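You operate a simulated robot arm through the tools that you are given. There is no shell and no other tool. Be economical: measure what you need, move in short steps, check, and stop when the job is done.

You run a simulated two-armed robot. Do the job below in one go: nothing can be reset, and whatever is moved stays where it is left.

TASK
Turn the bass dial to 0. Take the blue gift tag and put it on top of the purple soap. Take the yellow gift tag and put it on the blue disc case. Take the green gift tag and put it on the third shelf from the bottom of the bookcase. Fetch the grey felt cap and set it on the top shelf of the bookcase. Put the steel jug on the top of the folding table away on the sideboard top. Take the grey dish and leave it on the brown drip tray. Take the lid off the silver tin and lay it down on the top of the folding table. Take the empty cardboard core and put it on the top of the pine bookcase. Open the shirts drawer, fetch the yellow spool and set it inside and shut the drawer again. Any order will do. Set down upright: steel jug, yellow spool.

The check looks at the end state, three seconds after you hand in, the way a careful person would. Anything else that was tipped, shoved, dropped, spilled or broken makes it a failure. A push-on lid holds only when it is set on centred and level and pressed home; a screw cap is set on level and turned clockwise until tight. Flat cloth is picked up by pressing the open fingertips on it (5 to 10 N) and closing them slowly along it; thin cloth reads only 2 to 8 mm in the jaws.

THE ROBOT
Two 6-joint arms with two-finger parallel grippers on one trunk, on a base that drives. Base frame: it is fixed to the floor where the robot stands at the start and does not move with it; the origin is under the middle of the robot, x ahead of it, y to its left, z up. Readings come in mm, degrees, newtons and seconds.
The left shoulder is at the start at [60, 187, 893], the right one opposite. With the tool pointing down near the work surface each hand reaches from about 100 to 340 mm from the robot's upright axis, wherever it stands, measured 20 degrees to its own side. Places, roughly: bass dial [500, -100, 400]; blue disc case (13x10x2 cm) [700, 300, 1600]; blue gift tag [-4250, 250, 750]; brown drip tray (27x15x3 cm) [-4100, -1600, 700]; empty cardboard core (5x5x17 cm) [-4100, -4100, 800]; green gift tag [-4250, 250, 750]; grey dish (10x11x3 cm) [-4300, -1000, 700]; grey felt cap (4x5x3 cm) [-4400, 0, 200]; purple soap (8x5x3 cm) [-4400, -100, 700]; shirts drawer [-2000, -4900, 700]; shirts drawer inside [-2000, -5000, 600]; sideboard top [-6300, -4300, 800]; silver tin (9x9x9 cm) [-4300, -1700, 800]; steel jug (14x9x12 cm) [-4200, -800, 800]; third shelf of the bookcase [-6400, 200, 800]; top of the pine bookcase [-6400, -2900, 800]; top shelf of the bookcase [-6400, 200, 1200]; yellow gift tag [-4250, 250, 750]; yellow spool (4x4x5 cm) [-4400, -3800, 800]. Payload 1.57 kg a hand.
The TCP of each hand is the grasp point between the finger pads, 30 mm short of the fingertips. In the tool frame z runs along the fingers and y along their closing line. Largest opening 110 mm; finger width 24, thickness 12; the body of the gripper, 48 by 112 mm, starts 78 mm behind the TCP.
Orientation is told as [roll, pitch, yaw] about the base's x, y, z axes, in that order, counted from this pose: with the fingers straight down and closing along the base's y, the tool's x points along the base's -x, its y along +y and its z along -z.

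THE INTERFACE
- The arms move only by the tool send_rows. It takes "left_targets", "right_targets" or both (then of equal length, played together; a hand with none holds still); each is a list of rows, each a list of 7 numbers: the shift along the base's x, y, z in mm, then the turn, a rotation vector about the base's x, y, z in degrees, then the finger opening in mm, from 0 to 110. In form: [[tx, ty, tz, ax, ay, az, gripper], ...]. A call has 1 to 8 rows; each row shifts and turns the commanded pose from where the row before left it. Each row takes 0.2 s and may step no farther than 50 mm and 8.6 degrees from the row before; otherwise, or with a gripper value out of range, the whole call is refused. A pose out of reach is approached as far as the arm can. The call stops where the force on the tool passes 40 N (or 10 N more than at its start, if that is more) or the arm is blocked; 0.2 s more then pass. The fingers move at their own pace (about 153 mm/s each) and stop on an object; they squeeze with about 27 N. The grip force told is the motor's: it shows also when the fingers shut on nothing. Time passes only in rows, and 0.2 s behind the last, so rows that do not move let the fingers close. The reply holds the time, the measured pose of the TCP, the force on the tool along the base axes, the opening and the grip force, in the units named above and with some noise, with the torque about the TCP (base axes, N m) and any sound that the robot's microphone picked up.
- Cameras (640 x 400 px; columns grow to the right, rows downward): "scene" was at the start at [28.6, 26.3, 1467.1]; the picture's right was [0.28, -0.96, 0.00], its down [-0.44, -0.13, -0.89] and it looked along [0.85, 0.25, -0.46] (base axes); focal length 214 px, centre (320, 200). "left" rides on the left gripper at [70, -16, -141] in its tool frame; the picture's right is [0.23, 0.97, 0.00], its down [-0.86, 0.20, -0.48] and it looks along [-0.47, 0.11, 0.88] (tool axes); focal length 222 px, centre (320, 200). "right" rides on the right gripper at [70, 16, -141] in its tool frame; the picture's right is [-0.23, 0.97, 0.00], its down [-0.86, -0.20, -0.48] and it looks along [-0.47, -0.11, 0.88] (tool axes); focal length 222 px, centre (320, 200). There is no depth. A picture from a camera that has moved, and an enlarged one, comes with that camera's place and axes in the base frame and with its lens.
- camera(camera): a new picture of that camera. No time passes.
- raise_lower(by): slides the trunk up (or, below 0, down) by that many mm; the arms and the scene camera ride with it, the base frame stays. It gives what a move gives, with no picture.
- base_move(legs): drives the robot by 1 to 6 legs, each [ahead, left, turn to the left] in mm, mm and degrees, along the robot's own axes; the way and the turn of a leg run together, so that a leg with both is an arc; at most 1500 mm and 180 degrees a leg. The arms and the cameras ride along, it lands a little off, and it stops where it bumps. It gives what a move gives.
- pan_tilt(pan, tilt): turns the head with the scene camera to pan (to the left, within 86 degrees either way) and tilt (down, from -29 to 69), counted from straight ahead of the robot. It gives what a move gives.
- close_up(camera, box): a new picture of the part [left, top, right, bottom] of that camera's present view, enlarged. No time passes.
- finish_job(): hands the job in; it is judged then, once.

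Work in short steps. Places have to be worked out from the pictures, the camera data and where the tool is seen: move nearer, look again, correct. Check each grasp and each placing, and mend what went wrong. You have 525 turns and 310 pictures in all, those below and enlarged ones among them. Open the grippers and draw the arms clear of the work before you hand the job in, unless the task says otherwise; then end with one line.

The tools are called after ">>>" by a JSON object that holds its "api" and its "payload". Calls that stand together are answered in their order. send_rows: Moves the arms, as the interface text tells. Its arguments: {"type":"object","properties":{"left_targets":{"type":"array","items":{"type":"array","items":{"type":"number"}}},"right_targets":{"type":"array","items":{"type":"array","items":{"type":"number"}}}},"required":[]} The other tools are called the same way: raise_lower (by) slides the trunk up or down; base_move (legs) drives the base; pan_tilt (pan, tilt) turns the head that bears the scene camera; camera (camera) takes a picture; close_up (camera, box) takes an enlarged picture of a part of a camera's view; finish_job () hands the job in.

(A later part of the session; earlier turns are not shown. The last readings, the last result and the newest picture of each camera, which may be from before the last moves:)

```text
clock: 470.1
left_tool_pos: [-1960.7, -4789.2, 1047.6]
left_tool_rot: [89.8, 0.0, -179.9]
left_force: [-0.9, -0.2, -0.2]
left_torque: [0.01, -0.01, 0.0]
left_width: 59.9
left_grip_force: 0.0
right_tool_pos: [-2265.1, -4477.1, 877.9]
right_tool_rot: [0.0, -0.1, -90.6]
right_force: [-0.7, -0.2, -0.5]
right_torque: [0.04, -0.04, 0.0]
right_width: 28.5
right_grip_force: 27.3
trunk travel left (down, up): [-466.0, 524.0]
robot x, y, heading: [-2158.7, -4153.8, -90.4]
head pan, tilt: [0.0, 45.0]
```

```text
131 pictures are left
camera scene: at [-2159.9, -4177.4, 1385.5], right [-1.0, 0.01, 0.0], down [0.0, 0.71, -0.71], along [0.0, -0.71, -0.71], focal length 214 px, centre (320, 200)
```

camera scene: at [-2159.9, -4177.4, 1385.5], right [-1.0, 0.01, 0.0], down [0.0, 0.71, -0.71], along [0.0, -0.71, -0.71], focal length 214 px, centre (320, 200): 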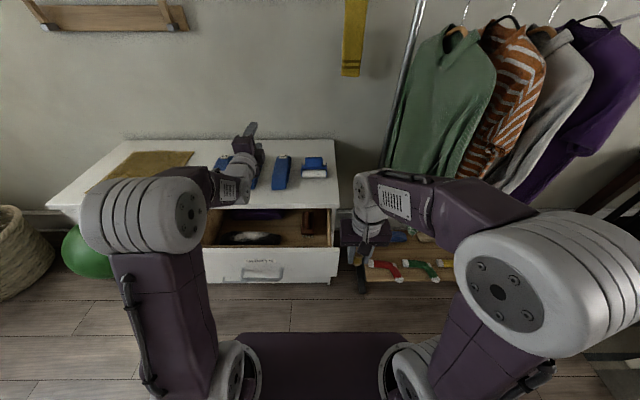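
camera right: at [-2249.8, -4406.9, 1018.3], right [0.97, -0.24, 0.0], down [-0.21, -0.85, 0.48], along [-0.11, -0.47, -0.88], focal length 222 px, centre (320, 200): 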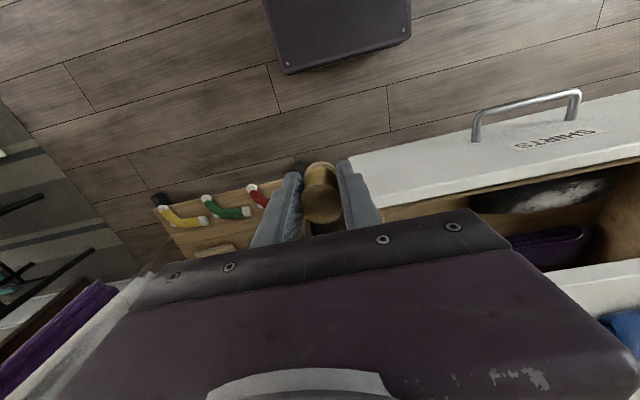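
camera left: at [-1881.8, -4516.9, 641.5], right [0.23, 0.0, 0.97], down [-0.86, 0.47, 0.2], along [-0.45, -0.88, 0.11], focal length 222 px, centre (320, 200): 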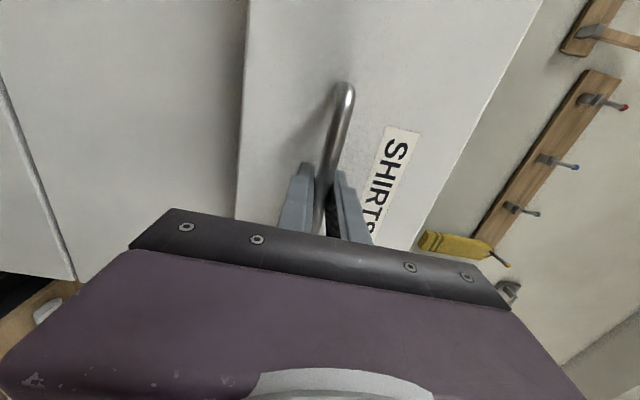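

>>> {"api": "close_up", "payload": {"camera": "scene", "box": [195, 190, 355, 290]}}

```text
4.00 times, centred on (275, 240) of scene
camera zoom: at [-2159.9, -4177.4, 1385.5], right [-1.0, 0.01, 0.0], down [0.0, 0.71, -0.71], along [0.0, -0.71, -0.71], focal length 858 px, centre (500, 40)
```

zoom: 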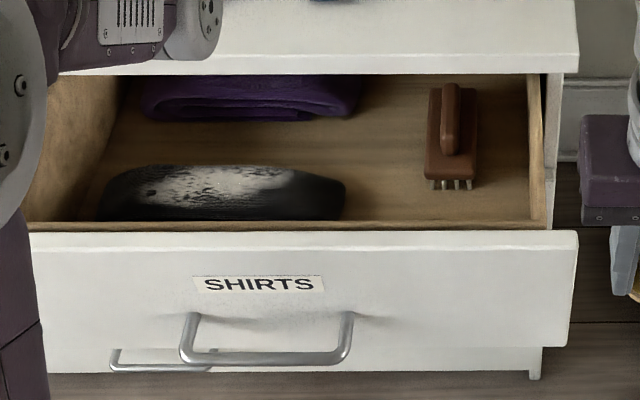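

Free spot in the drawer at about (-2060,-4650), right of the furry brush. Shift base left 150, move the right hand over it.

>>> {"api": "base_move", "payload": {"legs": [[0, 150, 0]]}}

>>> {"api": "send_rows", "payload": {"right_targets": [[14, -43, 5, 0, 0, 0, 20], [14, -43, 5, 0, 0, 0, 20], [14, -43, 5, 0, 0, 0, 20], [13, -43, 5, 0, 0, 0, 20]]}}

>>> {"api": "camera", "payload": {"camera": "right"}}

>>> {"api": "close_up", "payload": {"camera": "scene", "box": [240, 160, 400, 290]}}

```text
clock: 471.5
left_tool_pos: [-1809.6, -4788.6, 1046.5]
left_tool_rot: [90.0, -0.1, -180.0]
left_force: [-0.4, -0.9, -0.6]
left_torque: [0.0, 0.0, -0.05]
left_width: 59.7
left_grip_force: 0.0
right_tool_pos: [-2114.0, -4477.4, 878.4]
right_tool_rot: [0.0, -0.2, -90.6]
right_force: [0.9, 0.2, -0.6]
right_torque: [-0.04, 0.05, 0.02]
right_width: 28.5
right_grip_force: 27.0
trunk travel left (down, up): [-466.0, 524.0]
robot x, y, heading: [-2008.6, -4159.3, -90.2]
head pan, tilt: [0.0, 45.0]
```

```text
clock: 472.5
left_tool_pos: [-1810.1, -4791.9, 1046.0]
left_tool_rot: [89.9, -0.1, 180.1]
left_force: [0.2, -0.2, -0.7]
left_torque: [-0.01, 0.01, 0.0]
left_width: 59.9
left_grip_force: 0.1
right_tool_pos: [-2060.7, -4650.4, 895.8]
right_tool_rot: [0.0, 0.1, -90.7]
right_force: [1.0, 0.0, -0.3]
right_torque: [0.01, 0.03, 0.02]
right_width: 28.4
right_grip_force: 27.0
trunk travel left (down, up): [-466.0, 524.0]
robot x, y, heading: [-2012.5, -4155.6, -90.5]
head pan, tilt: [0.0, 45.0]
```

```text
129 pictures are left
camera right: at [-2045.8, -4581.0, 1037.9], right [0.97, -0.24, 0.0], down [-0.21, -0.85, 0.48], along [-0.11, -0.46, -0.88], focal length 222 px, centre (320, 200)
```

right: 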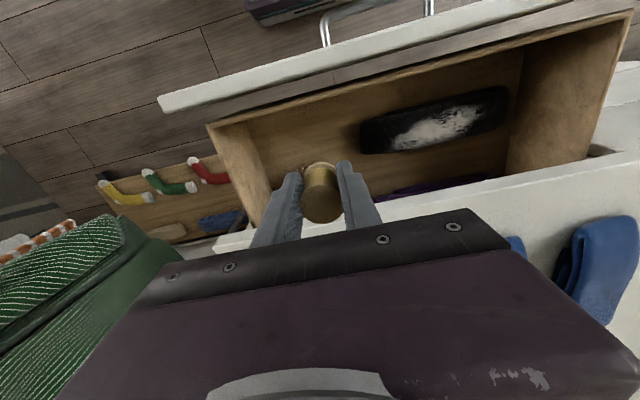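

```text
3.08 times, centred on (320, 225) of scene
camera zoom: at [-2009.4, -4179.5, 1385.5], right [-1.0, 0.01, 0.0], down [0.0, 0.71, -0.71], along [0.0, -0.71, -0.71], focal length 660 px, centre (320, 123)
```

zoom: 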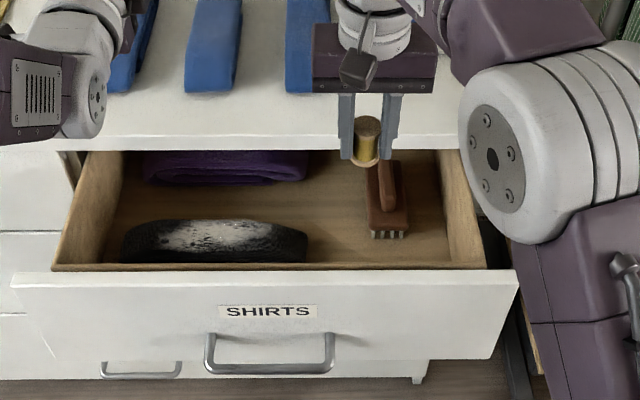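

Spot below is bare drawer floor. Descend 180, then step.

>>> {"api": "send_rows", "payload": {"right_targets": [[0, 0, -45, 0, 0, 0, 20], [0, 0, -45, 0, 0, 0, 20], [0, 0, -45, 0, 0, 0, 20], [0, 0, -40, 0, 0, 0, 20]]}}

>>> {"api": "camera", "payload": {"camera": "right"}}

>>> {"api": "close_up", "payload": {"camera": "scene", "box": [240, 160, 400, 290]}}

```text
clock: 473.5
left_tool_pos: [-1810.5, -4789.9, 1046.9]
left_tool_rot: [89.9, 0.0, -180.0]
left_force: [-0.9, -0.3, -0.6]
left_torque: [0.02, -0.01, 0.0]
left_width: 59.8
left_grip_force: 0.0
right_tool_pos: [-2061.1, -4650.7, 723.5]
right_tool_rot: [0.2, -0.1, -90.7]
right_force: [-0.3, -0.5, -0.3]
right_torque: [0.04, 0.0, 0.03]
right_width: 28.7
right_grip_force: 27.0
trunk travel left (down, up): [-466.0, 524.0]
robot x, y, heading: [-2010.8, -4158.6, -90.6]
head pan, tilt: [0.0, 45.0]
```

```text
127 pictures are left
camera right: at [-2045.4, -4579.8, 864.5], right [0.97, -0.24, 0.0], down [-0.21, -0.85, 0.48], along [-0.11, -0.47, -0.88], focal length 222 px, centre (320, 200)
```

right: 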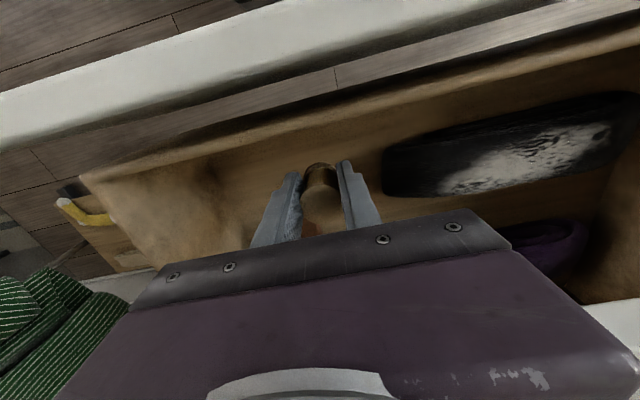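

```text
3.08 times, centred on (320, 225) of scene
camera zoom: at [-2009.9, -4178.2, 1385.6], right [-1.0, 0.01, 0.0], down [0.0, 0.71, -0.71], along [0.0, -0.71, -0.71], focal length 660 px, centre (320, 123)
```

zoom: 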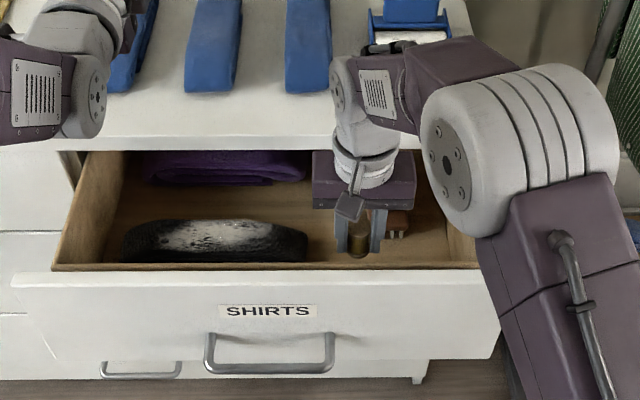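

>>> {"api": "send_rows", "payload": {"right_targets": [[0, 0, -10, 0, 0, 0, 20], [0, 0, -10, 0, 0, 0, 20], [0, 0, -8, 0, 0, 0, 20], [0, 0, 0, 0, 0, 0, 20]]}}

>>> {"api": "send_rows", "payload": {"right_targets": [[0, 0, -6, 0, 0, 0, 20], [0, 0, -6, 0, 0, 0, 20], [0, 0, 0, 0, 0, 0, 20]]}}

>>> {"api": "send_rows", "payload": {"right_targets": [[0, 0, -5, 0, 0, 0, 20], [0, 0, -5, 0, 0, 0, 20], [0, 0, 0, 0, 0, 0, 20]]}}

```text
clock: 474.5
left_tool_pos: [-1811.6, -4789.0, 1047.6]
left_tool_rot: [90.0, 0.1, -179.9]
left_force: [0.4, -0.8, 0.3]
left_torque: [0.02, 0.01, 0.01]
left_width: 59.7
left_grip_force: 0.0
right_tool_pos: [-2061.6, -4649.3, 695.5]
right_tool_rot: [0.1, -0.2, -90.7]
right_force: [-0.1, -0.7, 0.2]
right_torque: [-0.02, 0.0, 0.02]
right_width: 28.4
right_grip_force: 26.7
trunk travel left (down, up): [-466.0, 524.0]
robot x, y, heading: [-2012.4, -4154.2, -90.5]
head pan, tilt: [0.0, 45.0]
```

```text
clock: 475.3
left_tool_pos: [-1811.7, -4789.5, 1048.0]
left_tool_rot: [90.0, 0.0, -180.0]
left_force: [0.6, -0.9, -0.1]
left_torque: [0.02, 0.0, 0.04]
left_width: 60.1
left_grip_force: 0.0
right_tool_pos: [-2061.1, -4649.3, 682.8]
right_tool_rot: [0.1, -0.2, -90.6]
right_force: [0.0, -0.1, -0.6]
right_torque: [0.0, 0.01, 0.04]
right_width: 28.6
right_grip_force: 27.1
trunk travel left (down, up): [-466.0, 524.0]
robot x, y, heading: [-2011.6, -4156.7, -90.7]
head pan, tilt: [0.0, 45.0]
```

```text
clock: 476.1
left_tool_pos: [-1810.9, -4788.8, 1047.4]
left_tool_rot: [90.0, 0.0, -179.9]
left_force: [0.2, -0.7, -0.5]
left_torque: [-0.02, 0.0, -0.01]
left_width: 60.1
left_grip_force: 0.1
right_tool_pos: [-2060.2, -4650.0, 672.9]
right_tool_rot: [0.2, -0.1, -90.7]
right_force: [0.5, 0.1, -0.5]
right_torque: [0.0, -0.01, -0.01]
right_width: 28.5
right_grip_force: 27.1
trunk travel left (down, up): [-466.0, 524.0]
robot x, y, heading: [-2010.4, -4158.2, -90.7]
head pan, tilt: [0.0, 45.0]
```

>>> {"api": "send_rows", "payload": {"right_targets": [[0, 0, -4, 0, 0, 0, 20], [0, 0, -4, 0, 0, 0, 20], [0, 0, 0, 0, 0, 0, 20]]}}

>>> {"api": "send_rows", "payload": {"right_targets": [[0, 0, -4, 0, 0, 0, 20], [0, 0, -4, 0, 0, 0, 20], [0, 0, 0, 0, 0, 0, 20]]}}

>>> {"api": "camera", "payload": {"camera": "right"}}

```text
clock: 476.9
left_tool_pos: [-1811.5, -4788.6, 1048.2]
left_tool_rot: [90.0, 0.0, -180.0]
left_force: [-0.2, -0.4, -0.4]
left_torque: [-0.03, 0.0, -0.01]
left_width: 59.8
left_grip_force: 0.1
right_tool_pos: [-2061.7, -4648.1, 665.1]
right_tool_rot: [0.1, -0.2, -90.6]
right_force: [-0.7, 0.8, -0.4]
right_torque: [-0.02, -0.02, 0.01]
right_width: 28.5
right_grip_force: 27.0
trunk travel left (down, up): [-466.0, 524.0]
robot x, y, heading: [-2011.3, -4155.9, -90.4]
head pan, tilt: [0.0, 45.0]
```

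```text
clock: 477.7
left_tool_pos: [-1810.3, -4789.8, 1048.0]
left_tool_rot: [90.0, 0.1, -180.0]
left_force: [0.6, -0.6, 0.2]
left_torque: [0.01, -0.03, -0.04]
left_width: 59.8
left_grip_force: 0.0
right_tool_pos: [-2060.4, -4649.7, 657.4]
right_tool_rot: [0.2, -0.2, -90.7]
right_force: [-0.5, -0.7, 0.8]
right_torque: [0.0, 0.03, 0.05]
right_width: 28.4
right_grip_force: 27.1
trunk travel left (down, up): [-466.0, 524.0]
robot x, y, heading: [-2012.8, -4155.2, -90.5]
head pan, tilt: [0.0, 45.0]
```

```text
125 pictures are left
camera right: at [-2044.6, -4578.9, 797.6], right [0.97, -0.24, 0.0], down [-0.21, -0.85, 0.48], along [-0.11, -0.47, -0.88], focal length 222 px, centre (320, 200)
```

right: 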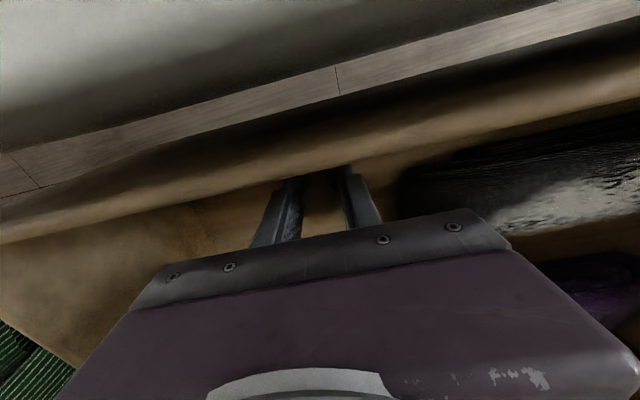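

>>> {"api": "send_rows", "payload": {"right_targets": [[0, 0, -3, 0, 0, 0, 20], [0, 0, -3, 0, 0, 0, 20], [0, 0, 0, 0, 0, 0, 20]]}}

>>> {"api": "send_rows", "payload": {"right_targets": [[0, 0, -3, 0, 0, 0, 20], [0, 0, -3, 0, 0, 0, 20], [0, 0, 0, 0, 0, 0, 20]]}}

>>> {"api": "send_rows", "payload": {"right_targets": [[0, 0, -3, 0, 0, 0, 20], [0, 0, -3, 0, 0, 0, 20], [0, 0, 0, 0, 0, 0, 20]]}}

```text
clock: 478.5
left_tool_pos: [-1811.3, -4789.6, 1047.4]
left_tool_rot: [90.0, 0.1, -180.0]
left_force: [-0.4, -0.5, 0.3]
left_torque: [0.03, -0.01, -0.03]
left_width: 59.8
left_grip_force: 0.1
right_tool_pos: [-2060.0, -4649.4, 651.1]
right_tool_rot: [0.1, -0.3, -90.7]
right_force: [-0.9, 0.2, 0.3]
right_torque: [-0.02, 0.0, -0.01]
right_width: 28.5
right_grip_force: 26.8
trunk travel left (down, up): [-466.0, 524.0]
robot x, y, heading: [-2013.2, -4160.1, -90.3]
head pan, tilt: [0.0, 45.0]
```

```text
clock: 479.3
left_tool_pos: [-1811.0, -4789.0, 1048.0]
left_tool_rot: [90.1, 0.0, -179.9]
left_force: [-0.2, 0.9, -0.2]
left_torque: [0.03, 0.03, 0.01]
left_width: 59.7
left_grip_force: 0.2
right_tool_pos: [-2062.4, -4649.2, 645.1]
right_tool_rot: [0.1, -0.2, -90.8]
right_force: [-0.3, -1.0, 0.7]
right_torque: [0.03, 0.01, 0.0]
right_width: 28.4
right_grip_force: 27.2
trunk travel left (down, up): [-466.0, 524.0]
robot x, y, heading: [-2009.0, -4155.0, -90.4]
head pan, tilt: [0.0, 45.0]
```

```text
clock: 480.1
left_tool_pos: [-1811.0, -4787.9, 1048.5]
left_tool_rot: [90.1, -0.2, -179.9]
left_force: [-0.9, 0.1, 0.4]
left_torque: [0.02, 0.02, 0.02]
left_width: 59.9
left_grip_force: 0.1
right_tool_pos: [-2060.5, -4648.3, 641.0]
right_tool_rot: [0.2, -0.4, -90.6]
right_force: [-2.5, -1.1, 23.6]
right_torque: [-0.17, 0.05, -0.03]
right_width: 28.5
right_grip_force: 26.9
trunk travel left (down, up): [-466.0, 524.0]
robot x, y, heading: [-2012.6, -4158.8, -90.3]
head pan, tilt: [0.0, 45.0]
```

Spool on the drawer floor. Ease, open, lift out.

>>> {"api": "send_rows", "payload": {"right_targets": [[0, 0, 2, 0, 0, 0, 32], [0, 0, 0, 0, 0, 0, 45], [0, 0, 0, 0, 0, 0, 52], [0, 0, 0, 0, 0, 0, 52]]}}

>>> {"api": "send_rows", "payload": {"right_targets": [[0, 0, 20, 0, 0, 0, 52], [0, 0, 40, 0, 0, 0, 52], [0, 0, 45, 0, 0, 0, 52], [0, 0, 45, 0, 0, 0, 52], [0, 0, 45, 0, 0, 0, 52], [0, 0, 45, 0, 0, 0, 52]]}}

>>> {"api": "camera", "payload": {"camera": "right"}}

>>> {"api": "close_up", "payload": {"camera": "scene", "box": [240, 160, 400, 290]}}

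```text
clock: 481.1
left_tool_pos: [-1812.0, -4790.1, 1046.6]
left_tool_rot: [89.9, 0.1, -180.0]
left_force: [-1.1, 0.7, -0.2]
left_torque: [0.01, 0.0, -0.02]
left_width: 59.9
left_grip_force: 0.0
right_tool_pos: [-2060.4, -4648.6, 640.4]
right_tool_rot: [0.1, 0.0, -90.7]
right_force: [0.0, 0.2, -1.0]
right_torque: [-0.02, 0.0, 0.01]
right_width: 52.2
right_grip_force: 0.1
trunk travel left (down, up): [-466.0, 524.0]
robot x, y, heading: [-2009.4, -4155.2, -90.5]
head pan, tilt: [0.0, 45.0]
```

```text
clock: 482.5
left_tool_pos: [-1810.7, -4790.8, 1048.0]
left_tool_rot: [90.0, 0.0, -180.0]
left_force: [0.2, -0.4, -0.4]
left_torque: [-0.01, 0.03, 0.0]
left_width: 60.0
left_grip_force: 0.1
right_tool_pos: [-2060.6, -4647.3, 881.7]
right_tool_rot: [0.1, -0.2, -90.6]
right_force: [1.0, -0.5, 0.4]
right_torque: [-0.01, -0.01, -0.02]
right_width: 51.9
right_grip_force: 0.1
trunk travel left (down, up): [-466.0, 524.0]
robot x, y, heading: [-2008.1, -4156.3, -90.6]
head pan, tilt: [0.0, 45.0]
```

```text
124 pictures are left
camera right: at [-2045.5, -4577.8, 1021.8], right [0.97, -0.24, 0.0], down [-0.21, -0.85, 0.48], along [-0.11, -0.47, -0.88], focal length 222 px, centre (320, 200)
```

right: 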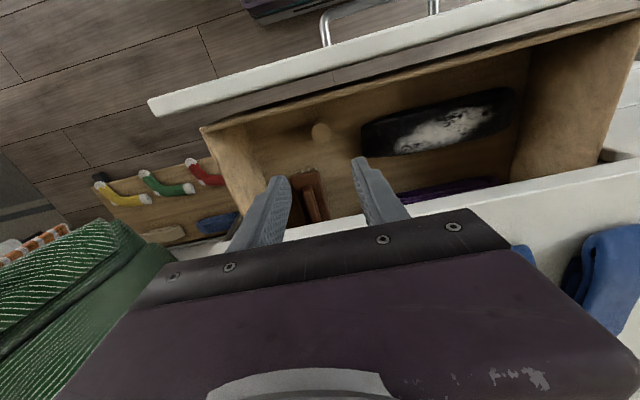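

```text
3.08 times, centred on (320, 225) of scene
camera zoom: at [-2009.8, -4177.1, 1385.5], right [-1.0, 0.01, 0.0], down [0.0, 0.71, -0.71], along [0.0, -0.71, -0.71], focal length 660 px, centre (320, 123)
```

zoom: 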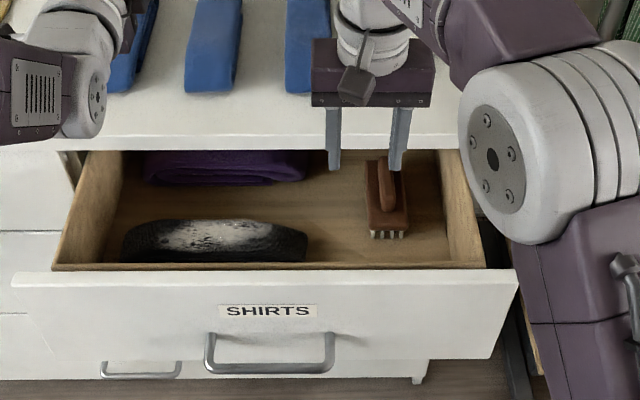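

Spool stands upright in the drawer. Back off 380, realign x, lower the trunk, close the left fingers to push the drawer shut.

>>> {"api": "base_move", "payload": {"legs": [[-380, 0, 0.5], [0, -145, 0]]}}

>>> {"api": "raise_lower", "payload": {"by": -340}}

>>> {"api": "send_rows", "payload": {"left_targets": [[0, 0, 0, 0, 0, 0, 30], [0, 0, 0, 0, 0, 0, 0], [0, 0, 0, 0, 0, 0, 0]]}}

>>> {"api": "camera", "payload": {"camera": "left"}}

>>> {"api": "pan_tilt", "payload": {"pan": 10, "tilt": 30}}

>>> {"api": "camera", "payload": {"camera": "scene"}}

```text
clock: 485.8
left_tool_pos: [-1947.1, -4406.3, 1047.5]
left_tool_rot: [89.9, 0.0, -179.3]
left_force: [-0.6, 0.5, 1.3]
left_torque: [0.01, -0.01, 0.05]
left_width: 60.2
left_grip_force: 0.2
right_tool_pos: [-2197.7, -4268.3, 879.3]
right_tool_rot: [0.1, -0.1, -89.9]
right_force: [-0.8, -0.6, 0.2]
right_torque: [0.0, -0.04, -0.02]
right_width: 51.9
right_grip_force: 0.0
trunk travel left (down, up): [-466.0, 524.0]
robot x, y, heading: [-2152.5, -3776.1, -89.4]
head pan, tilt: [0.0, 45.0]
```

```text
clock: 489.2
left_tool_pos: [-1944.2, -4406.1, 707.0]
left_tool_rot: [90.0, 0.0, -179.1]
left_force: [0.2, 0.3, -0.5]
left_torque: [-0.02, 0.01, 0.0]
left_width: 59.8
left_grip_force: 0.0
right_tool_pos: [-2196.5, -4269.3, 540.1]
right_tool_rot: [0.1, -0.1, -89.9]
right_force: [-0.3, -0.2, -0.5]
right_torque: [-0.01, -0.01, 0.01]
right_width: 52.1
right_grip_force: 0.0
trunk travel left (down, up): [-126.0, 864.0]
robot x, y, heading: [-2154.2, -3773.1, -89.6]
head pan, tilt: [0.0, 45.0]
```

```text
clock: 490.0
left_tool_pos: [-1945.5, -4405.6, 707.9]
left_tool_rot: [90.1, 0.0, -179.2]
left_force: [-0.6, 0.2, -0.2]
left_torque: [0.0, -0.03, -0.01]
left_width: 0.2
left_grip_force: 21.7
right_tool_pos: [-2197.8, -4268.9, 539.8]
right_tool_rot: [0.0, -0.3, -89.9]
right_force: [0.8, 0.0, -0.1]
right_torque: [-0.04, 0.01, 0.02]
right_width: 52.1
right_grip_force: 0.1
trunk travel left (down, up): [-126.0, 864.0]
robot x, y, heading: [-2152.3, -3777.5, -89.5]
head pan, tilt: [0.0, 45.0]
```

```text
122 pictures are left
camera left: at [-1876.5, -4264.4, 691.4], right [0.23, 0.0, 0.97], down [-0.86, 0.47, 0.2], along [-0.45, -0.88, 0.11], focal length 222 px, centre (320, 200)
```

left: 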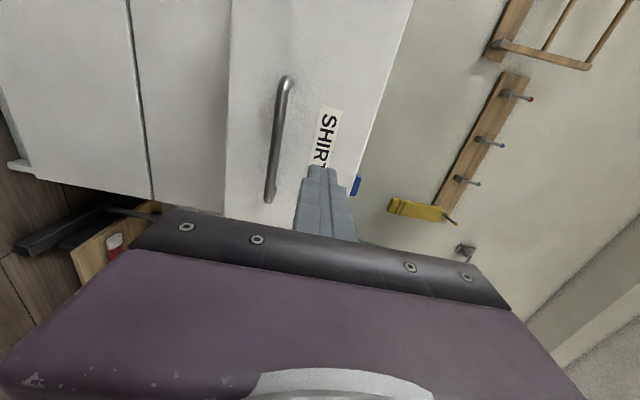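

```text
clock: 490.7
left_tool_pos: [-1945.3, -4406.4, 706.9]
left_tool_rot: [90.0, 0.0, -179.2]
left_force: [0.2, 0.5, 0.0]
left_torque: [0.03, -0.02, 0.0]
left_width: 0.1
left_grip_force: 21.5
right_tool_pos: [-2197.3, -4268.8, 538.9]
right_tool_rot: [0.1, -0.2, -89.9]
right_force: [-0.4, -0.5, -0.5]
right_torque: [0.02, 0.0, 0.02]
right_width: 51.9
right_grip_force: 0.0
trunk travel left (down, up): [-126.0, 864.0]
robot x, y, heading: [-2153.5, -3777.7, -89.5]
head pan, tilt: [10.0, 30.0]
```

```text
121 pictures are left
camera scene: at [-2136.8, -3804.3, 1068.1], right [-0.98, -0.18, 0.0], down [-0.09, 0.49, -0.87], along [0.16, -0.85, -0.5], focal length 214 px, centre (320, 200)
```

scene: 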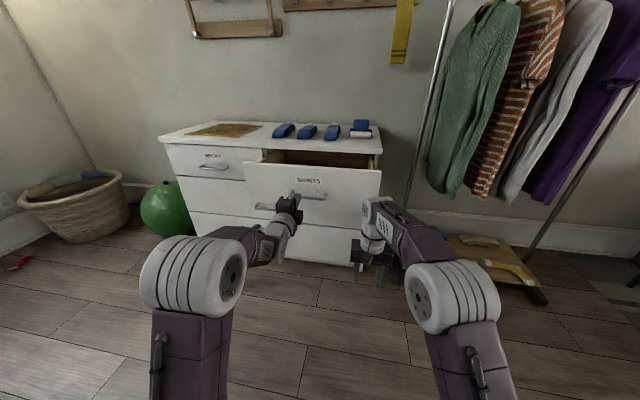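

Push ahead 300, then check.

>>> {"api": "base_move", "payload": {"legs": [[300, 0, 0]]}}

>>> {"api": "camera", "payload": {"camera": "scene"}}

```text
clock: 492.8
left_tool_pos: [-1944.7, -4706.7, 706.8]
left_tool_rot: [90.0, -0.1, -179.4]
left_force: [0.5, 0.5, 1.3]
left_torque: [0.01, 0.0, 0.01]
left_width: 0.0
left_grip_force: 21.1
right_tool_pos: [-2196.6, -4568.7, 541.5]
right_tool_rot: [0.1, -0.1, -90.0]
right_force: [0.0, -0.9, 0.2]
right_torque: [0.01, -0.02, 0.02]
right_width: 51.9
right_grip_force: 0.0
trunk travel left (down, up): [-126.0, 864.0]
robot x, y, heading: [-2149.2, -4079.6, -89.7]
head pan, tilt: [10.0, 30.0]
```

```text
120 pictures are left
camera scene: at [-2134.8, -4105.3, 1068.1], right [-0.98, -0.18, 0.0], down [-0.09, 0.49, -0.87], along [0.16, -0.85, -0.5], focal length 214 px, centre (320, 200)
```

scene: 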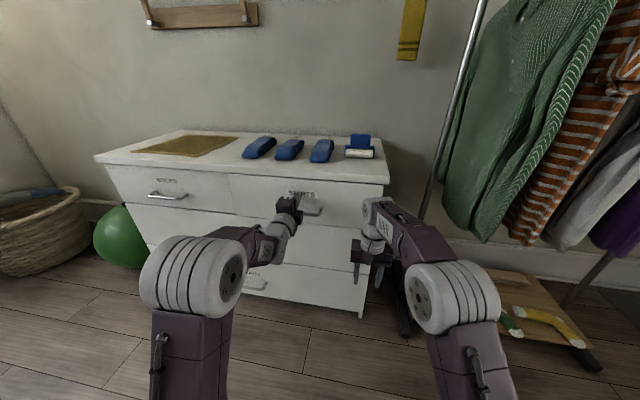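

Nearly shut. Push on in small steps until it stops.

>>> {"api": "base_move", "payload": {"legs": [[15, 0, 0]]}}

>>> {"api": "base_move", "payload": {"legs": [[12, 0, 0]]}}

>>> {"api": "close_up", "payload": {"camera": "scene", "box": [220, 140, 400, 260]}}

```text
clock: 493.6
left_tool_pos: [-1946.3, -4721.9, 707.6]
left_tool_rot: [90.0, -0.2, -179.3]
left_force: [0.6, 0.5, 0.2]
left_torque: [-0.01, 0.01, 0.0]
left_width: 0.0
left_grip_force: 21.5
right_tool_pos: [-2196.0, -4585.2, 540.2]
right_tool_rot: [0.0, -0.1, -90.0]
right_force: [-0.1, -0.4, 0.5]
right_torque: [0.03, -0.04, -0.01]
right_width: 52.2
right_grip_force: 0.1
trunk travel left (down, up): [-126.0, 864.0]
robot x, y, heading: [-2152.4, -4087.7, -89.5]
head pan, tilt: [10.0, 30.0]
```

```text
clock: 494.3
left_tool_pos: [-1942.9, -4725.2, 709.7]
left_tool_rot: [89.9, 0.0, -179.3]
left_force: [-1.6, 13.6, 2.2]
left_torque: [-0.07, 0.07, -0.22]
left_width: 0.0
left_grip_force: 20.7
right_tool_pos: [-2196.9, -4589.5, 541.1]
right_tool_rot: [0.0, -0.2, -90.0]
right_force: [-0.3, 0.3, -0.4]
right_torque: [0.03, -0.02, -0.01]
right_width: 52.1
right_grip_force: 0.1
trunk travel left (down, up): [-126.0, 864.0]
robot x, y, heading: [-2149.3, -4096.8, -89.6]
head pan, tilt: [10.0, 30.0]
stopped in leg 1: the force on the tool passed its limit (the readings are from after the stop); the commanded pose is now the measured one
```

```text
3.33 times, centred on (310, 200) of scene
camera zoom: at [-2134.9, -4124.3, 1068.2], right [-0.98, -0.18, 0.0], down [-0.09, 0.49, -0.87], along [0.16, -0.85, -0.5], focal length 715 px, centre (353, 200)
```

zoom: 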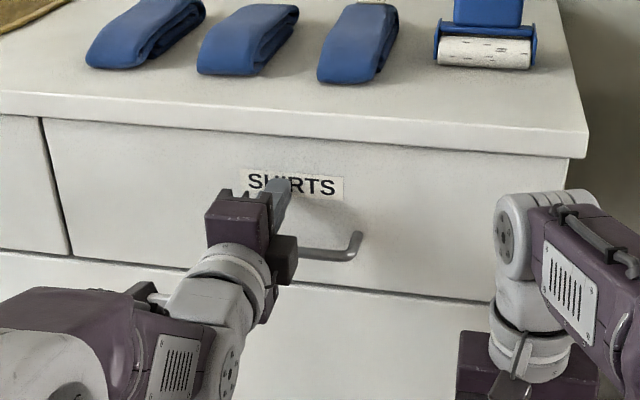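

Drawer is flush shut. Back off, tuck the left hand, and turn to look for a route north (+y).

>>> {"api": "base_move", "payload": {"legs": [[-600, 0, 0], [0, 0, 180]]}}

>>> {"api": "raise_lower", "payload": {"by": 350}}

>>> {"api": "pan_tilt", "payload": {"pan": 0, "tilt": 20}}

>>> {"api": "camera", "payload": {"camera": "scene"}}

```text
clock: 505.2
left_tool_pos: [-2381.2, -2874.3, 707.1]
left_tool_rot: [89.9, -0.2, 2.5]
left_force: [0.1, 0.7, 0.0]
left_torque: [-0.01, 0.0, 0.04]
left_width: 0.1
left_grip_force: 21.2
right_tool_pos: [-2124.5, -3002.9, 540.6]
right_tool_rot: [0.0, -0.1, 91.9]
right_force: [0.7, -0.7, 0.8]
right_torque: [0.02, 0.03, -0.01]
right_width: 52.4
right_grip_force: 0.1
trunk travel left (down, up): [-126.0, 864.0]
robot x, y, heading: [-2155.5, -3498.9, 92.2]
head pan, tilt: [10.0, 30.0]
```

```text
clock: 508.6
left_tool_pos: [-2379.9, -2874.5, 1056.6]
left_tool_rot: [89.8, -0.1, 2.5]
left_force: [0.0, -0.3, 0.0]
left_torque: [0.02, -0.03, -0.01]
left_width: 0.0
left_grip_force: 21.2
right_tool_pos: [-2124.8, -3002.0, 889.4]
right_tool_rot: [0.1, -0.1, 91.9]
right_force: [-0.5, -0.3, 0.1]
right_torque: [0.04, -0.02, -0.01]
right_width: 51.9
right_grip_force: 0.0
trunk travel left (down, up): [-476.0, 514.0]
robot x, y, heading: [-2155.0, -3494.9, 91.8]
head pan, tilt: [10.0, 30.0]
```

```text
clock: 509.3
left_tool_pos: [-2378.2, -2875.0, 1056.0]
left_tool_rot: [89.9, -0.1, 2.5]
left_force: [0.1, -0.7, 0.2]
left_torque: [0.0, 0.02, 0.01]
left_width: 0.0
left_grip_force: 21.4
right_tool_pos: [-2124.5, -3002.1, 890.0]
right_tool_rot: [0.0, -0.1, 92.0]
right_force: [0.6, 0.9, 0.0]
right_torque: [-0.04, 0.0, -0.02]
right_width: 51.8
right_grip_force: 0.0
trunk travel left (down, up): [-476.0, 514.0]
robot x, y, heading: [-2154.5, -3496.8, 92.2]
head pan, tilt: [0.0, 20.0]
```

```text
118 pictures are left
camera scene: at [-2153.6, -3462.2, 1434.2], right [1.0, 0.04, 0.0], down [0.01, -0.34, -0.94], along [-0.04, 0.94, -0.34], focal length 214 px, centre (320, 200)
```

scene: 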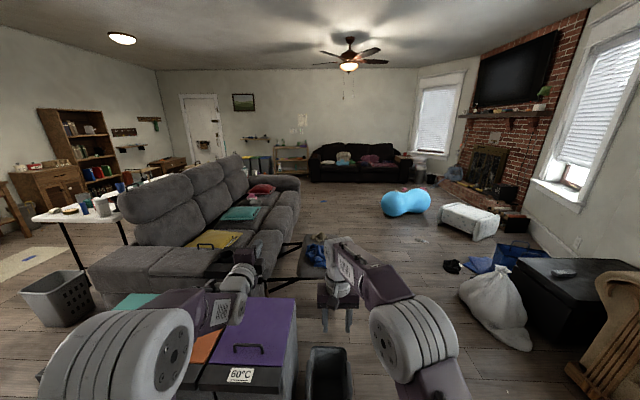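

A lane at x≈-1650 is clear (right of bin and footrest, left of ball). Strafe right 500 and drive north to y≈750, then turn west.

>>> {"api": "base_move", "payload": {"legs": [[0, -500, -2.2], [1450, 0, 0], [1450, 0, 0]]}}

>>> {"api": "camera", "payload": {"camera": "scene"}}

```text
clock: 525.8
left_tool_pos: [-1843.1, 43.2, 1056.5]
left_tool_rot: [89.7, -0.1, 0.8]
left_force: [-0.2, -0.3, -0.9]
left_torque: [0.01, 0.0, 0.02]
left_width: 0.0
left_grip_force: 21.4
right_tool_pos: [-1591.3, -94.2, 889.5]
right_tool_rot: [-0.1, -0.1, 90.0]
right_force: [0.4, -0.7, 0.6]
right_torque: [-0.01, 0.0, 0.0]
right_width: 52.1
right_grip_force: 0.0
trunk travel left (down, up): [-476.0, 514.0]
robot x, y, heading: [-1635.6, -584.8, 90.5]
head pan, tilt: [0.0, 20.0]
```

```text
117 pictures are left
camera scene: at [-1635.6, -551.9, 1434.2], right [1.0, 0.01, 0.0], down [0.0, -0.34, -0.94], along [-0.01, 0.94, -0.34], focal length 214 px, centre (320, 200)
```

scene: 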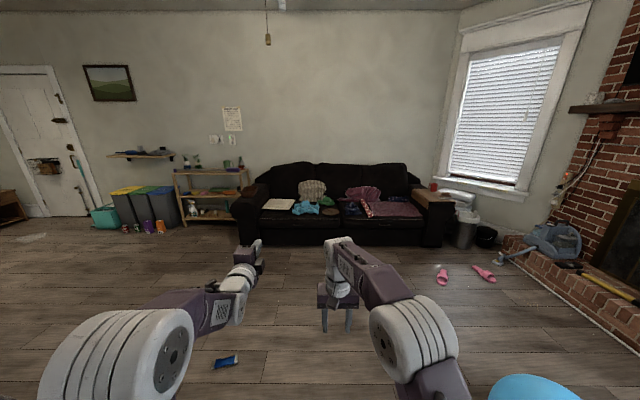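

>>> {"api": "base_move", "payload": {"legs": [[1330, 0, 0], [0, 0, 89.5], [1400, 0, 0], [1200, -210, 0], [0, 0, 90]]}}

>>> {"api": "pan_tilt", "payload": {"pan": 0, "tilt": 40}}

>>> {"api": "camera", "payload": {"camera": "scene"}}

```text
clock: 552.3
left_tool_pos: [-3999.6, 283.1, 1057.0]
left_tool_rot: [89.9, 0.0, -178.1]
left_force: [0.8, -0.6, -0.3]
left_torque: [0.0, -0.02, 0.0]
left_width: 0.0
left_grip_force: 21.3
right_tool_pos: [-4252.5, 413.6, 888.6]
right_tool_rot: [0.0, -0.1, -88.7]
right_force: [1.1, 0.3, 0.5]
right_torque: [-0.01, -0.02, 0.01]
right_width: 51.9
right_grip_force: 0.0
trunk travel left (down, up): [-476.0, 514.0]
robot x, y, heading: [-4218.2, 906.6, -88.1]
head pan, tilt: [0.0, 20.0]
```

```text
clock: 553.2
left_tool_pos: [-3999.6, 282.6, 1056.9]
left_tool_rot: [89.9, 0.0, -178.0]
left_force: [0.3, 0.5, -0.8]
left_torque: [0.0, 0.01, -0.01]
left_width: 0.0
left_grip_force: 21.2
right_tool_pos: [-4252.9, 413.1, 889.6]
right_tool_rot: [0.0, -0.1, -88.7]
right_force: [0.6, 0.1, -0.2]
right_torque: [0.0, -0.02, 0.0]
right_width: 52.2
right_grip_force: 0.0
trunk travel left (down, up): [-476.0, 514.0]
robot x, y, heading: [-4218.3, 905.3, -88.1]
head pan, tilt: [0.0, 40.0]
```

```text
116 pictures are left
camera scene: at [-4218.1, 881.9, 1402.9], right [-1.0, -0.03, 0.0], down [-0.02, 0.64, -0.77], along [0.02, -0.77, -0.64], focal length 214 px, centre (320, 200)
```

scene: 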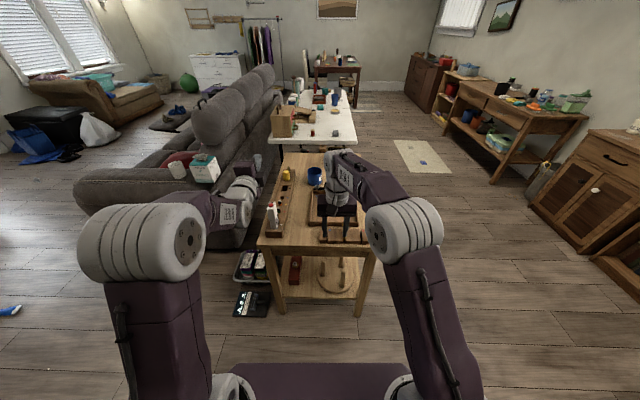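

First reset the left hand to a compact tool-down pose.

>>> {"api": "send_rows", "payload": {"left_targets": [[0, 0, 0, 0, 8.3, 0, 40], [0, 0, 0, 0, 8.3, 0, 40], [0, 0, 0, 0, 8.3, 0, 40], [0, 0, 0, 0, 8.3, 0, 40], [0, 0, 0, 0, 8.3, 0, 40], [0, 0, 0, 0, 8.3, 0, 40], [0, 0, 0, 0, 8.3, 0, 40], [0, 0, 0, 0, 8.3, 0, 40]]}}

>>> {"api": "send_rows", "payload": {"left_targets": [[0, 0, 0, 0, 8.3, 0, 40], [0, 0, 0, 0, 8.3, 0, 40], [0, 0, 0, 0, 7, 0, 40], [0, 30, 0, 8.5, 0, 0, 40], [0, 30, 0, 8.5, 0, 0, 40], [0, 30, 0, 8.5, 0, 0, 40], [0, 30, 0, 8.5, 0, 0, 40], [0, 30, 0, 8.5, 0, 0, 40]]}}

>>> {"api": "send_rows", "payload": {"left_targets": [[0, 30, 0, 8.5, 0, 0, 40], [0, 25, 0, 8.5, 0, 0, 40], [0, 20, 0, 8.5, 0, 0, 40], [0, 20, 0, 8.5, 0, 0, 40], [0, 20, 0, 8.5, 0, 0, 40], [0, 10, 0, 5, 0, 0, 40]]}}

```text
clock: 555.0
left_tool_pos: [-3997.9, 282.4, 1056.0]
left_tool_rot: [85.3, -66.5, -175.0]
left_force: [0.5, -0.7, -1.0]
left_torque: [0.03, -0.02, -0.04]
left_width: 40.0
left_grip_force: 0.0
right_tool_pos: [-4253.1, 412.7, 889.5]
right_tool_rot: [0.0, -0.1, -88.7]
right_force: [-0.5, -0.4, -0.3]
right_torque: [0.02, 0.03, 0.0]
right_width: 51.8
right_grip_force: 0.1
trunk travel left (down, up): [-476.0, 514.0]
robot x, y, heading: [-4216.4, 906.1, -88.5]
head pan, tilt: [0.0, 40.0]
```

```text
clock: 556.8
left_tool_pos: [-4012.3, 402.9, 1057.6]
left_tool_rot: [-3.5, -53.9, -89.8]
left_force: [-0.3, 1.4, -0.4]
left_torque: [-0.05, -0.02, 0.0]
left_width: 39.9
left_grip_force: 0.1
left hand out of reach, approached as far as the arm can: row 6, 7
right_tool_pos: [-4253.4, 412.9, 889.8]
right_tool_rot: [0.0, -0.2, -88.7]
right_force: [0.6, 0.6, 0.8]
right_torque: [0.0, 0.02, 0.02]
right_width: 51.9
right_grip_force: 0.1
trunk travel left (down, up): [-476.0, 514.0]
robot x, y, heading: [-4220.7, 907.7, -88.1]
head pan, tilt: [0.0, 40.0]
```

```text
clock: 558.2
left_tool_pos: [-3959.8, 537.5, 922.9]
left_tool_rot: [-8.2, -14.7, -89.7]
left_force: [-0.1, 0.5, -0.3]
left_torque: [0.01, 0.0, -0.02]
left_width: 40.1
left_grip_force: 0.0
left hand out of reach, approached as far as the arm can: row 2, 3, 4, 5, 6
right_tool_pos: [-4252.3, 413.0, 890.9]
right_tool_rot: [0.0, -0.2, -88.7]
right_force: [-0.8, -0.4, 0.5]
right_torque: [0.0, 0.0, 0.01]
right_width: 51.7
right_grip_force: 0.0
trunk travel left (down, up): [-476.0, 514.0]
robot x, y, heading: [-4218.7, 908.4, -88.5]
head pan, tilt: [0.0, 40.0]
```

Now align the right hand over the yellow tag: turn -1.7°, strafe right 55, ahead 235.

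>>> {"api": "base_move", "payload": {"legs": [[0, 0, -1.7], [0, -55, 0], [120, 0, 0]]}}

>>> {"api": "camera", "payload": {"camera": "right"}}

```text
clock: 560.3
left_tool_pos: [-4024.4, 409.5, 922.2]
left_tool_rot: [-8.2, -14.8, -91.5]
left_force: [-0.3, -0.2, -0.4]
left_torque: [0.01, -0.03, 0.01]
left_width: 39.9
left_grip_force: 0.0
right_tool_pos: [-4322.4, 294.1, 889.6]
right_tool_rot: [0.1, -0.2, -90.4]
right_force: [0.1, -0.3, -0.5]
right_torque: [0.04, 0.02, -0.03]
right_width: 52.0
right_grip_force: 0.1
trunk travel left (down, up): [-476.0, 514.0]
robot x, y, heading: [-4279.0, 785.5, -90.1]
head pan, tilt: [0.0, 40.0]
```

```text
115 pictures are left
camera right: at [-4306.7, 363.6, 1030.4], right [0.97, -0.23, 0.0], down [-0.2, -0.85, 0.48], along [-0.11, -0.47, -0.88], focal length 222 px, centre (320, 200)
```

right: 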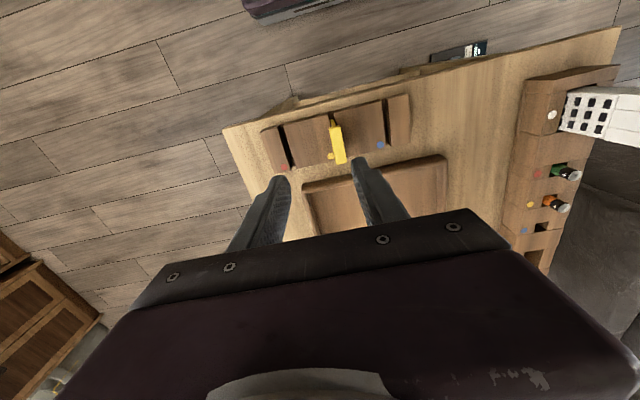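

Yellow bar at (-4301,288). Align, descend to 768 and grip.

>>> {"api": "send_rows", "payload": {"right_targets": [[11, -3, -35, 0, 0, 0, 50], [10, -3, -35, 0, 0, 0, 50]]}}

>>> {"api": "camera", "payload": {"camera": "right"}}

```text
clock: 560.9
left_tool_pos: [-4024.0, 409.4, 922.9]
left_tool_rot: [-8.2, -14.7, -91.4]
left_force: [-0.5, 0.1, 0.0]
left_torque: [0.03, -0.03, 0.02]
left_width: 40.0
left_grip_force: 0.0
right_tool_pos: [-4302.3, 287.7, 818.9]
right_tool_rot: [0.0, -0.2, -90.5]
right_force: [-0.1, -0.3, 0.0]
right_torque: [-0.02, 0.05, 0.02]
right_width: 49.9
right_grip_force: 0.0
trunk travel left (down, up): [-476.0, 514.0]
robot x, y, heading: [-4273.1, 783.6, -89.9]
head pan, tilt: [0.0, 40.0]
```

```text
114 pictures are left
camera right: at [-4287.3, 358.8, 959.4], right [0.97, -0.23, 0.0], down [-0.21, -0.85, 0.48], along [-0.11, -0.47, -0.88], focal length 222 px, centre (320, 200)
```

right: 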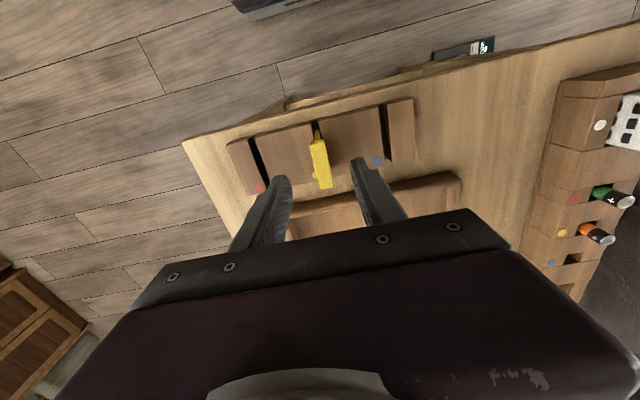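

>>> {"api": "send_rows", "payload": {"right_targets": [[0, 1, -25, 0, 0, 0, 50], [0, 0, -18, 0, 0, 0, 50], [0, 0, -9, 0, 0, 0, 35], [0, 0, 0, 0, 0, 0, 10], [0, 0, 0, 0, 0, 0, 5], [0, 0, 0, 0, 0, 0, 5]]}}

>>> {"api": "raise_lower", "payload": {"by": 250}}

>>> {"api": "base_move", "payload": {"legs": [[-180, 0, 0]]}}

>>> {"api": "camera", "payload": {"camera": "right"}}

```text
clock: 562.3
left_tool_pos: [-4024.6, 409.6, 922.6]
left_tool_rot: [-8.2, -14.7, -91.4]
left_force: [-0.3, -0.6, 0.4]
left_torque: [0.03, 0.01, 0.0]
left_width: 39.9
left_grip_force: 0.1
right_tool_pos: [-4300.9, 291.5, 767.4]
right_tool_rot: [0.0, 0.0, -90.3]
right_force: [1.0, -0.1, 0.7]
right_torque: [-0.01, -0.02, -0.01]
right_width: 12.6
right_grip_force: 26.6
trunk travel left (down, up): [-476.0, 514.0]
robot x, y, heading: [-4272.6, 788.4, -90.1]
head pan, tilt: [0.0, 40.0]
```

```text
clock: 564.9
left_tool_pos: [-4024.5, 409.0, 1173.8]
left_tool_rot: [-8.3, -14.7, -91.5]
left_force: [-0.3, -0.9, 0.0]
left_torque: [0.02, 0.01, 0.0]
left_width: 39.9
left_grip_force: 0.1
right_tool_pos: [-4302.4, 290.0, 1017.6]
right_tool_rot: [0.0, -0.1, -90.4]
right_force: [0.5, 0.3, -0.4]
right_torque: [0.01, -0.02, 0.0]
right_width: 12.5
right_grip_force: 26.5
trunk travel left (down, up): [-726.0, 264.0]
robot x, y, heading: [-4271.3, 788.6, -90.0]
head pan, tilt: [0.0, 40.0]
```

```text
clock: 566.4
left_tool_pos: [-4024.2, 588.0, 1172.7]
left_tool_rot: [-8.2, -14.5, -91.1]
left_force: [-0.9, -0.5, -0.4]
left_torque: [0.02, -0.02, 0.01]
left_width: 40.0
left_grip_force: 0.1
right_tool_pos: [-4301.4, 469.5, 1017.5]
right_tool_rot: [0.0, 0.0, -90.1]
right_force: [-0.4, -0.2, -0.7]
right_torque: [0.0, 0.0, -0.01]
right_width: 12.4
right_grip_force: 26.5
trunk travel left (down, up): [-726.0, 264.0]
robot x, y, heading: [-4274.2, 962.1, -89.8]
head pan, tilt: [0.0, 40.0]
```

```text
113 pictures are left
camera right: at [-4286.4, 539.3, 1157.7], right [0.97, -0.23, 0.0], down [-0.2, -0.85, 0.48], along [-0.11, -0.47, -0.88], focal length 222 px, centre (320, 200)
```

right: 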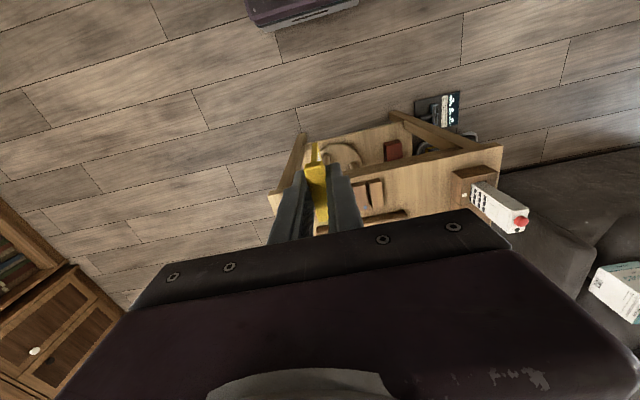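

Yellow tag in hand. Drive back to the fireplace.

>>> {"api": "base_move", "payload": {"legs": [[0, 0, 89.8], [0, -250, 0], [1450, 0, 0], [1450, 0, 0], [700, 0, 0]]}}

>>> {"api": "raise_lower", "payload": {"by": 260}}

>>> {"api": "pan_tilt", "payload": {"pan": -10, "tilt": 15}}

>>> {"api": "camera", "payload": {"camera": "scene"}}

```text
clock: 589.1
left_tool_pos: [-300.0, 1028.8, 1173.3]
left_tool_rot: [-8.2, -14.7, -1.0]
left_force: [-0.1, -0.1, -0.6]
left_torque: [0.02, 0.0, -0.02]
left_width: 39.9
left_grip_force: 0.0
right_tool_pos: [-178.4, 752.1, 1017.8]
right_tool_rot: [-0.1, -0.2, 0.1]
right_force: [0.1, -0.8, -0.3]
right_torque: [-0.02, 0.03, 0.0]
right_width: 12.2
right_grip_force: 26.8
trunk travel left (down, up): [-726.0, 264.0]
robot x, y, heading: [-673.7, 780.9, 0.4]
head pan, tilt: [0.0, 40.0]
```

```text
clock: 591.8
left_tool_pos: [-299.9, 1029.3, 1433.0]
left_tool_rot: [-8.2, -14.7, -0.8]
left_force: [0.3, 0.3, 0.0]
left_torque: [0.04, -0.02, -0.02]
left_width: 39.8
left_grip_force: 0.1
right_tool_pos: [-177.9, 751.6, 1277.7]
right_tool_rot: [0.0, -0.1, 0.2]
right_force: [-0.1, -0.5, 0.3]
right_torque: [0.0, -0.01, -0.01]
right_width: 12.5
right_grip_force: 27.6
trunk travel left (down, up): [-986.0, 4.0]
robot x, y, heading: [-673.5, 774.1, 0.8]
head pan, tilt: [0.0, 40.0]
```

```text
clock: 592.6
left_tool_pos: [-299.1, 1029.1, 1433.7]
left_tool_rot: [-8.2, -14.8, -1.0]
left_force: [-0.8, -1.2, -0.8]
left_torque: [0.03, -0.01, 0.0]
left_width: 39.9
left_grip_force: 0.1
right_tool_pos: [-177.9, 751.3, 1276.9]
right_tool_rot: [0.0, -0.1, 0.1]
right_force: [0.1, 0.1, -1.1]
right_torque: [0.03, -0.03, 0.01]
right_width: 12.7
right_grip_force: 27.4
trunk travel left (down, up): [-986.0, 4.0]
robot x, y, heading: [-674.2, 776.0, 0.7]
head pan, tilt: [-10.0, 15.0]
```

```text
112 pictures are left
camera scene: at [-640.6, 761.0, 1952.3], right [-0.16, -0.99, 0.0], down [-0.26, 0.04, -0.97], along [0.95, -0.16, -0.26], focal length 214 px, centre (320, 200)
```

scene: 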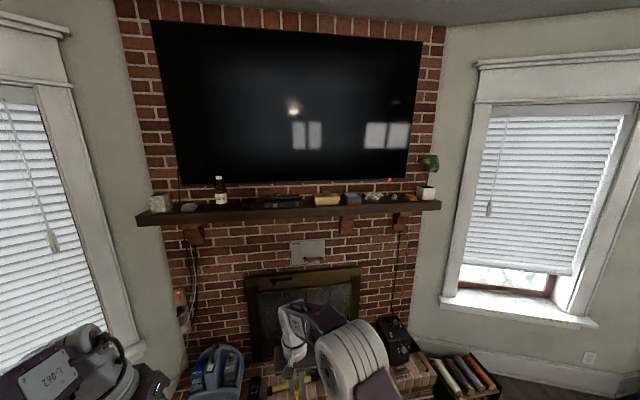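

>>> {"api": "close_up", "payload": {"camera": "scene", "box": [290, 170, 440, 230]}}

```text
4.27 times, centred on (365, 200) of scene
camera zoom: at [-640.6, 761.0, 1952.3], right [-0.16, -0.99, 0.0], down [-0.26, 0.04, -0.97], along [0.95, -0.16, -0.26], focal length 915 px, centre (128, 200)
```

zoom: 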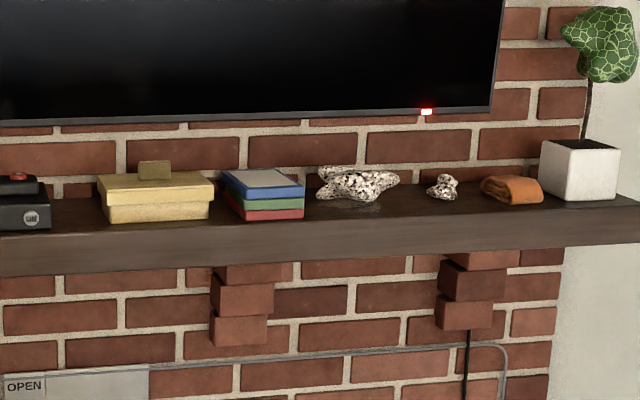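

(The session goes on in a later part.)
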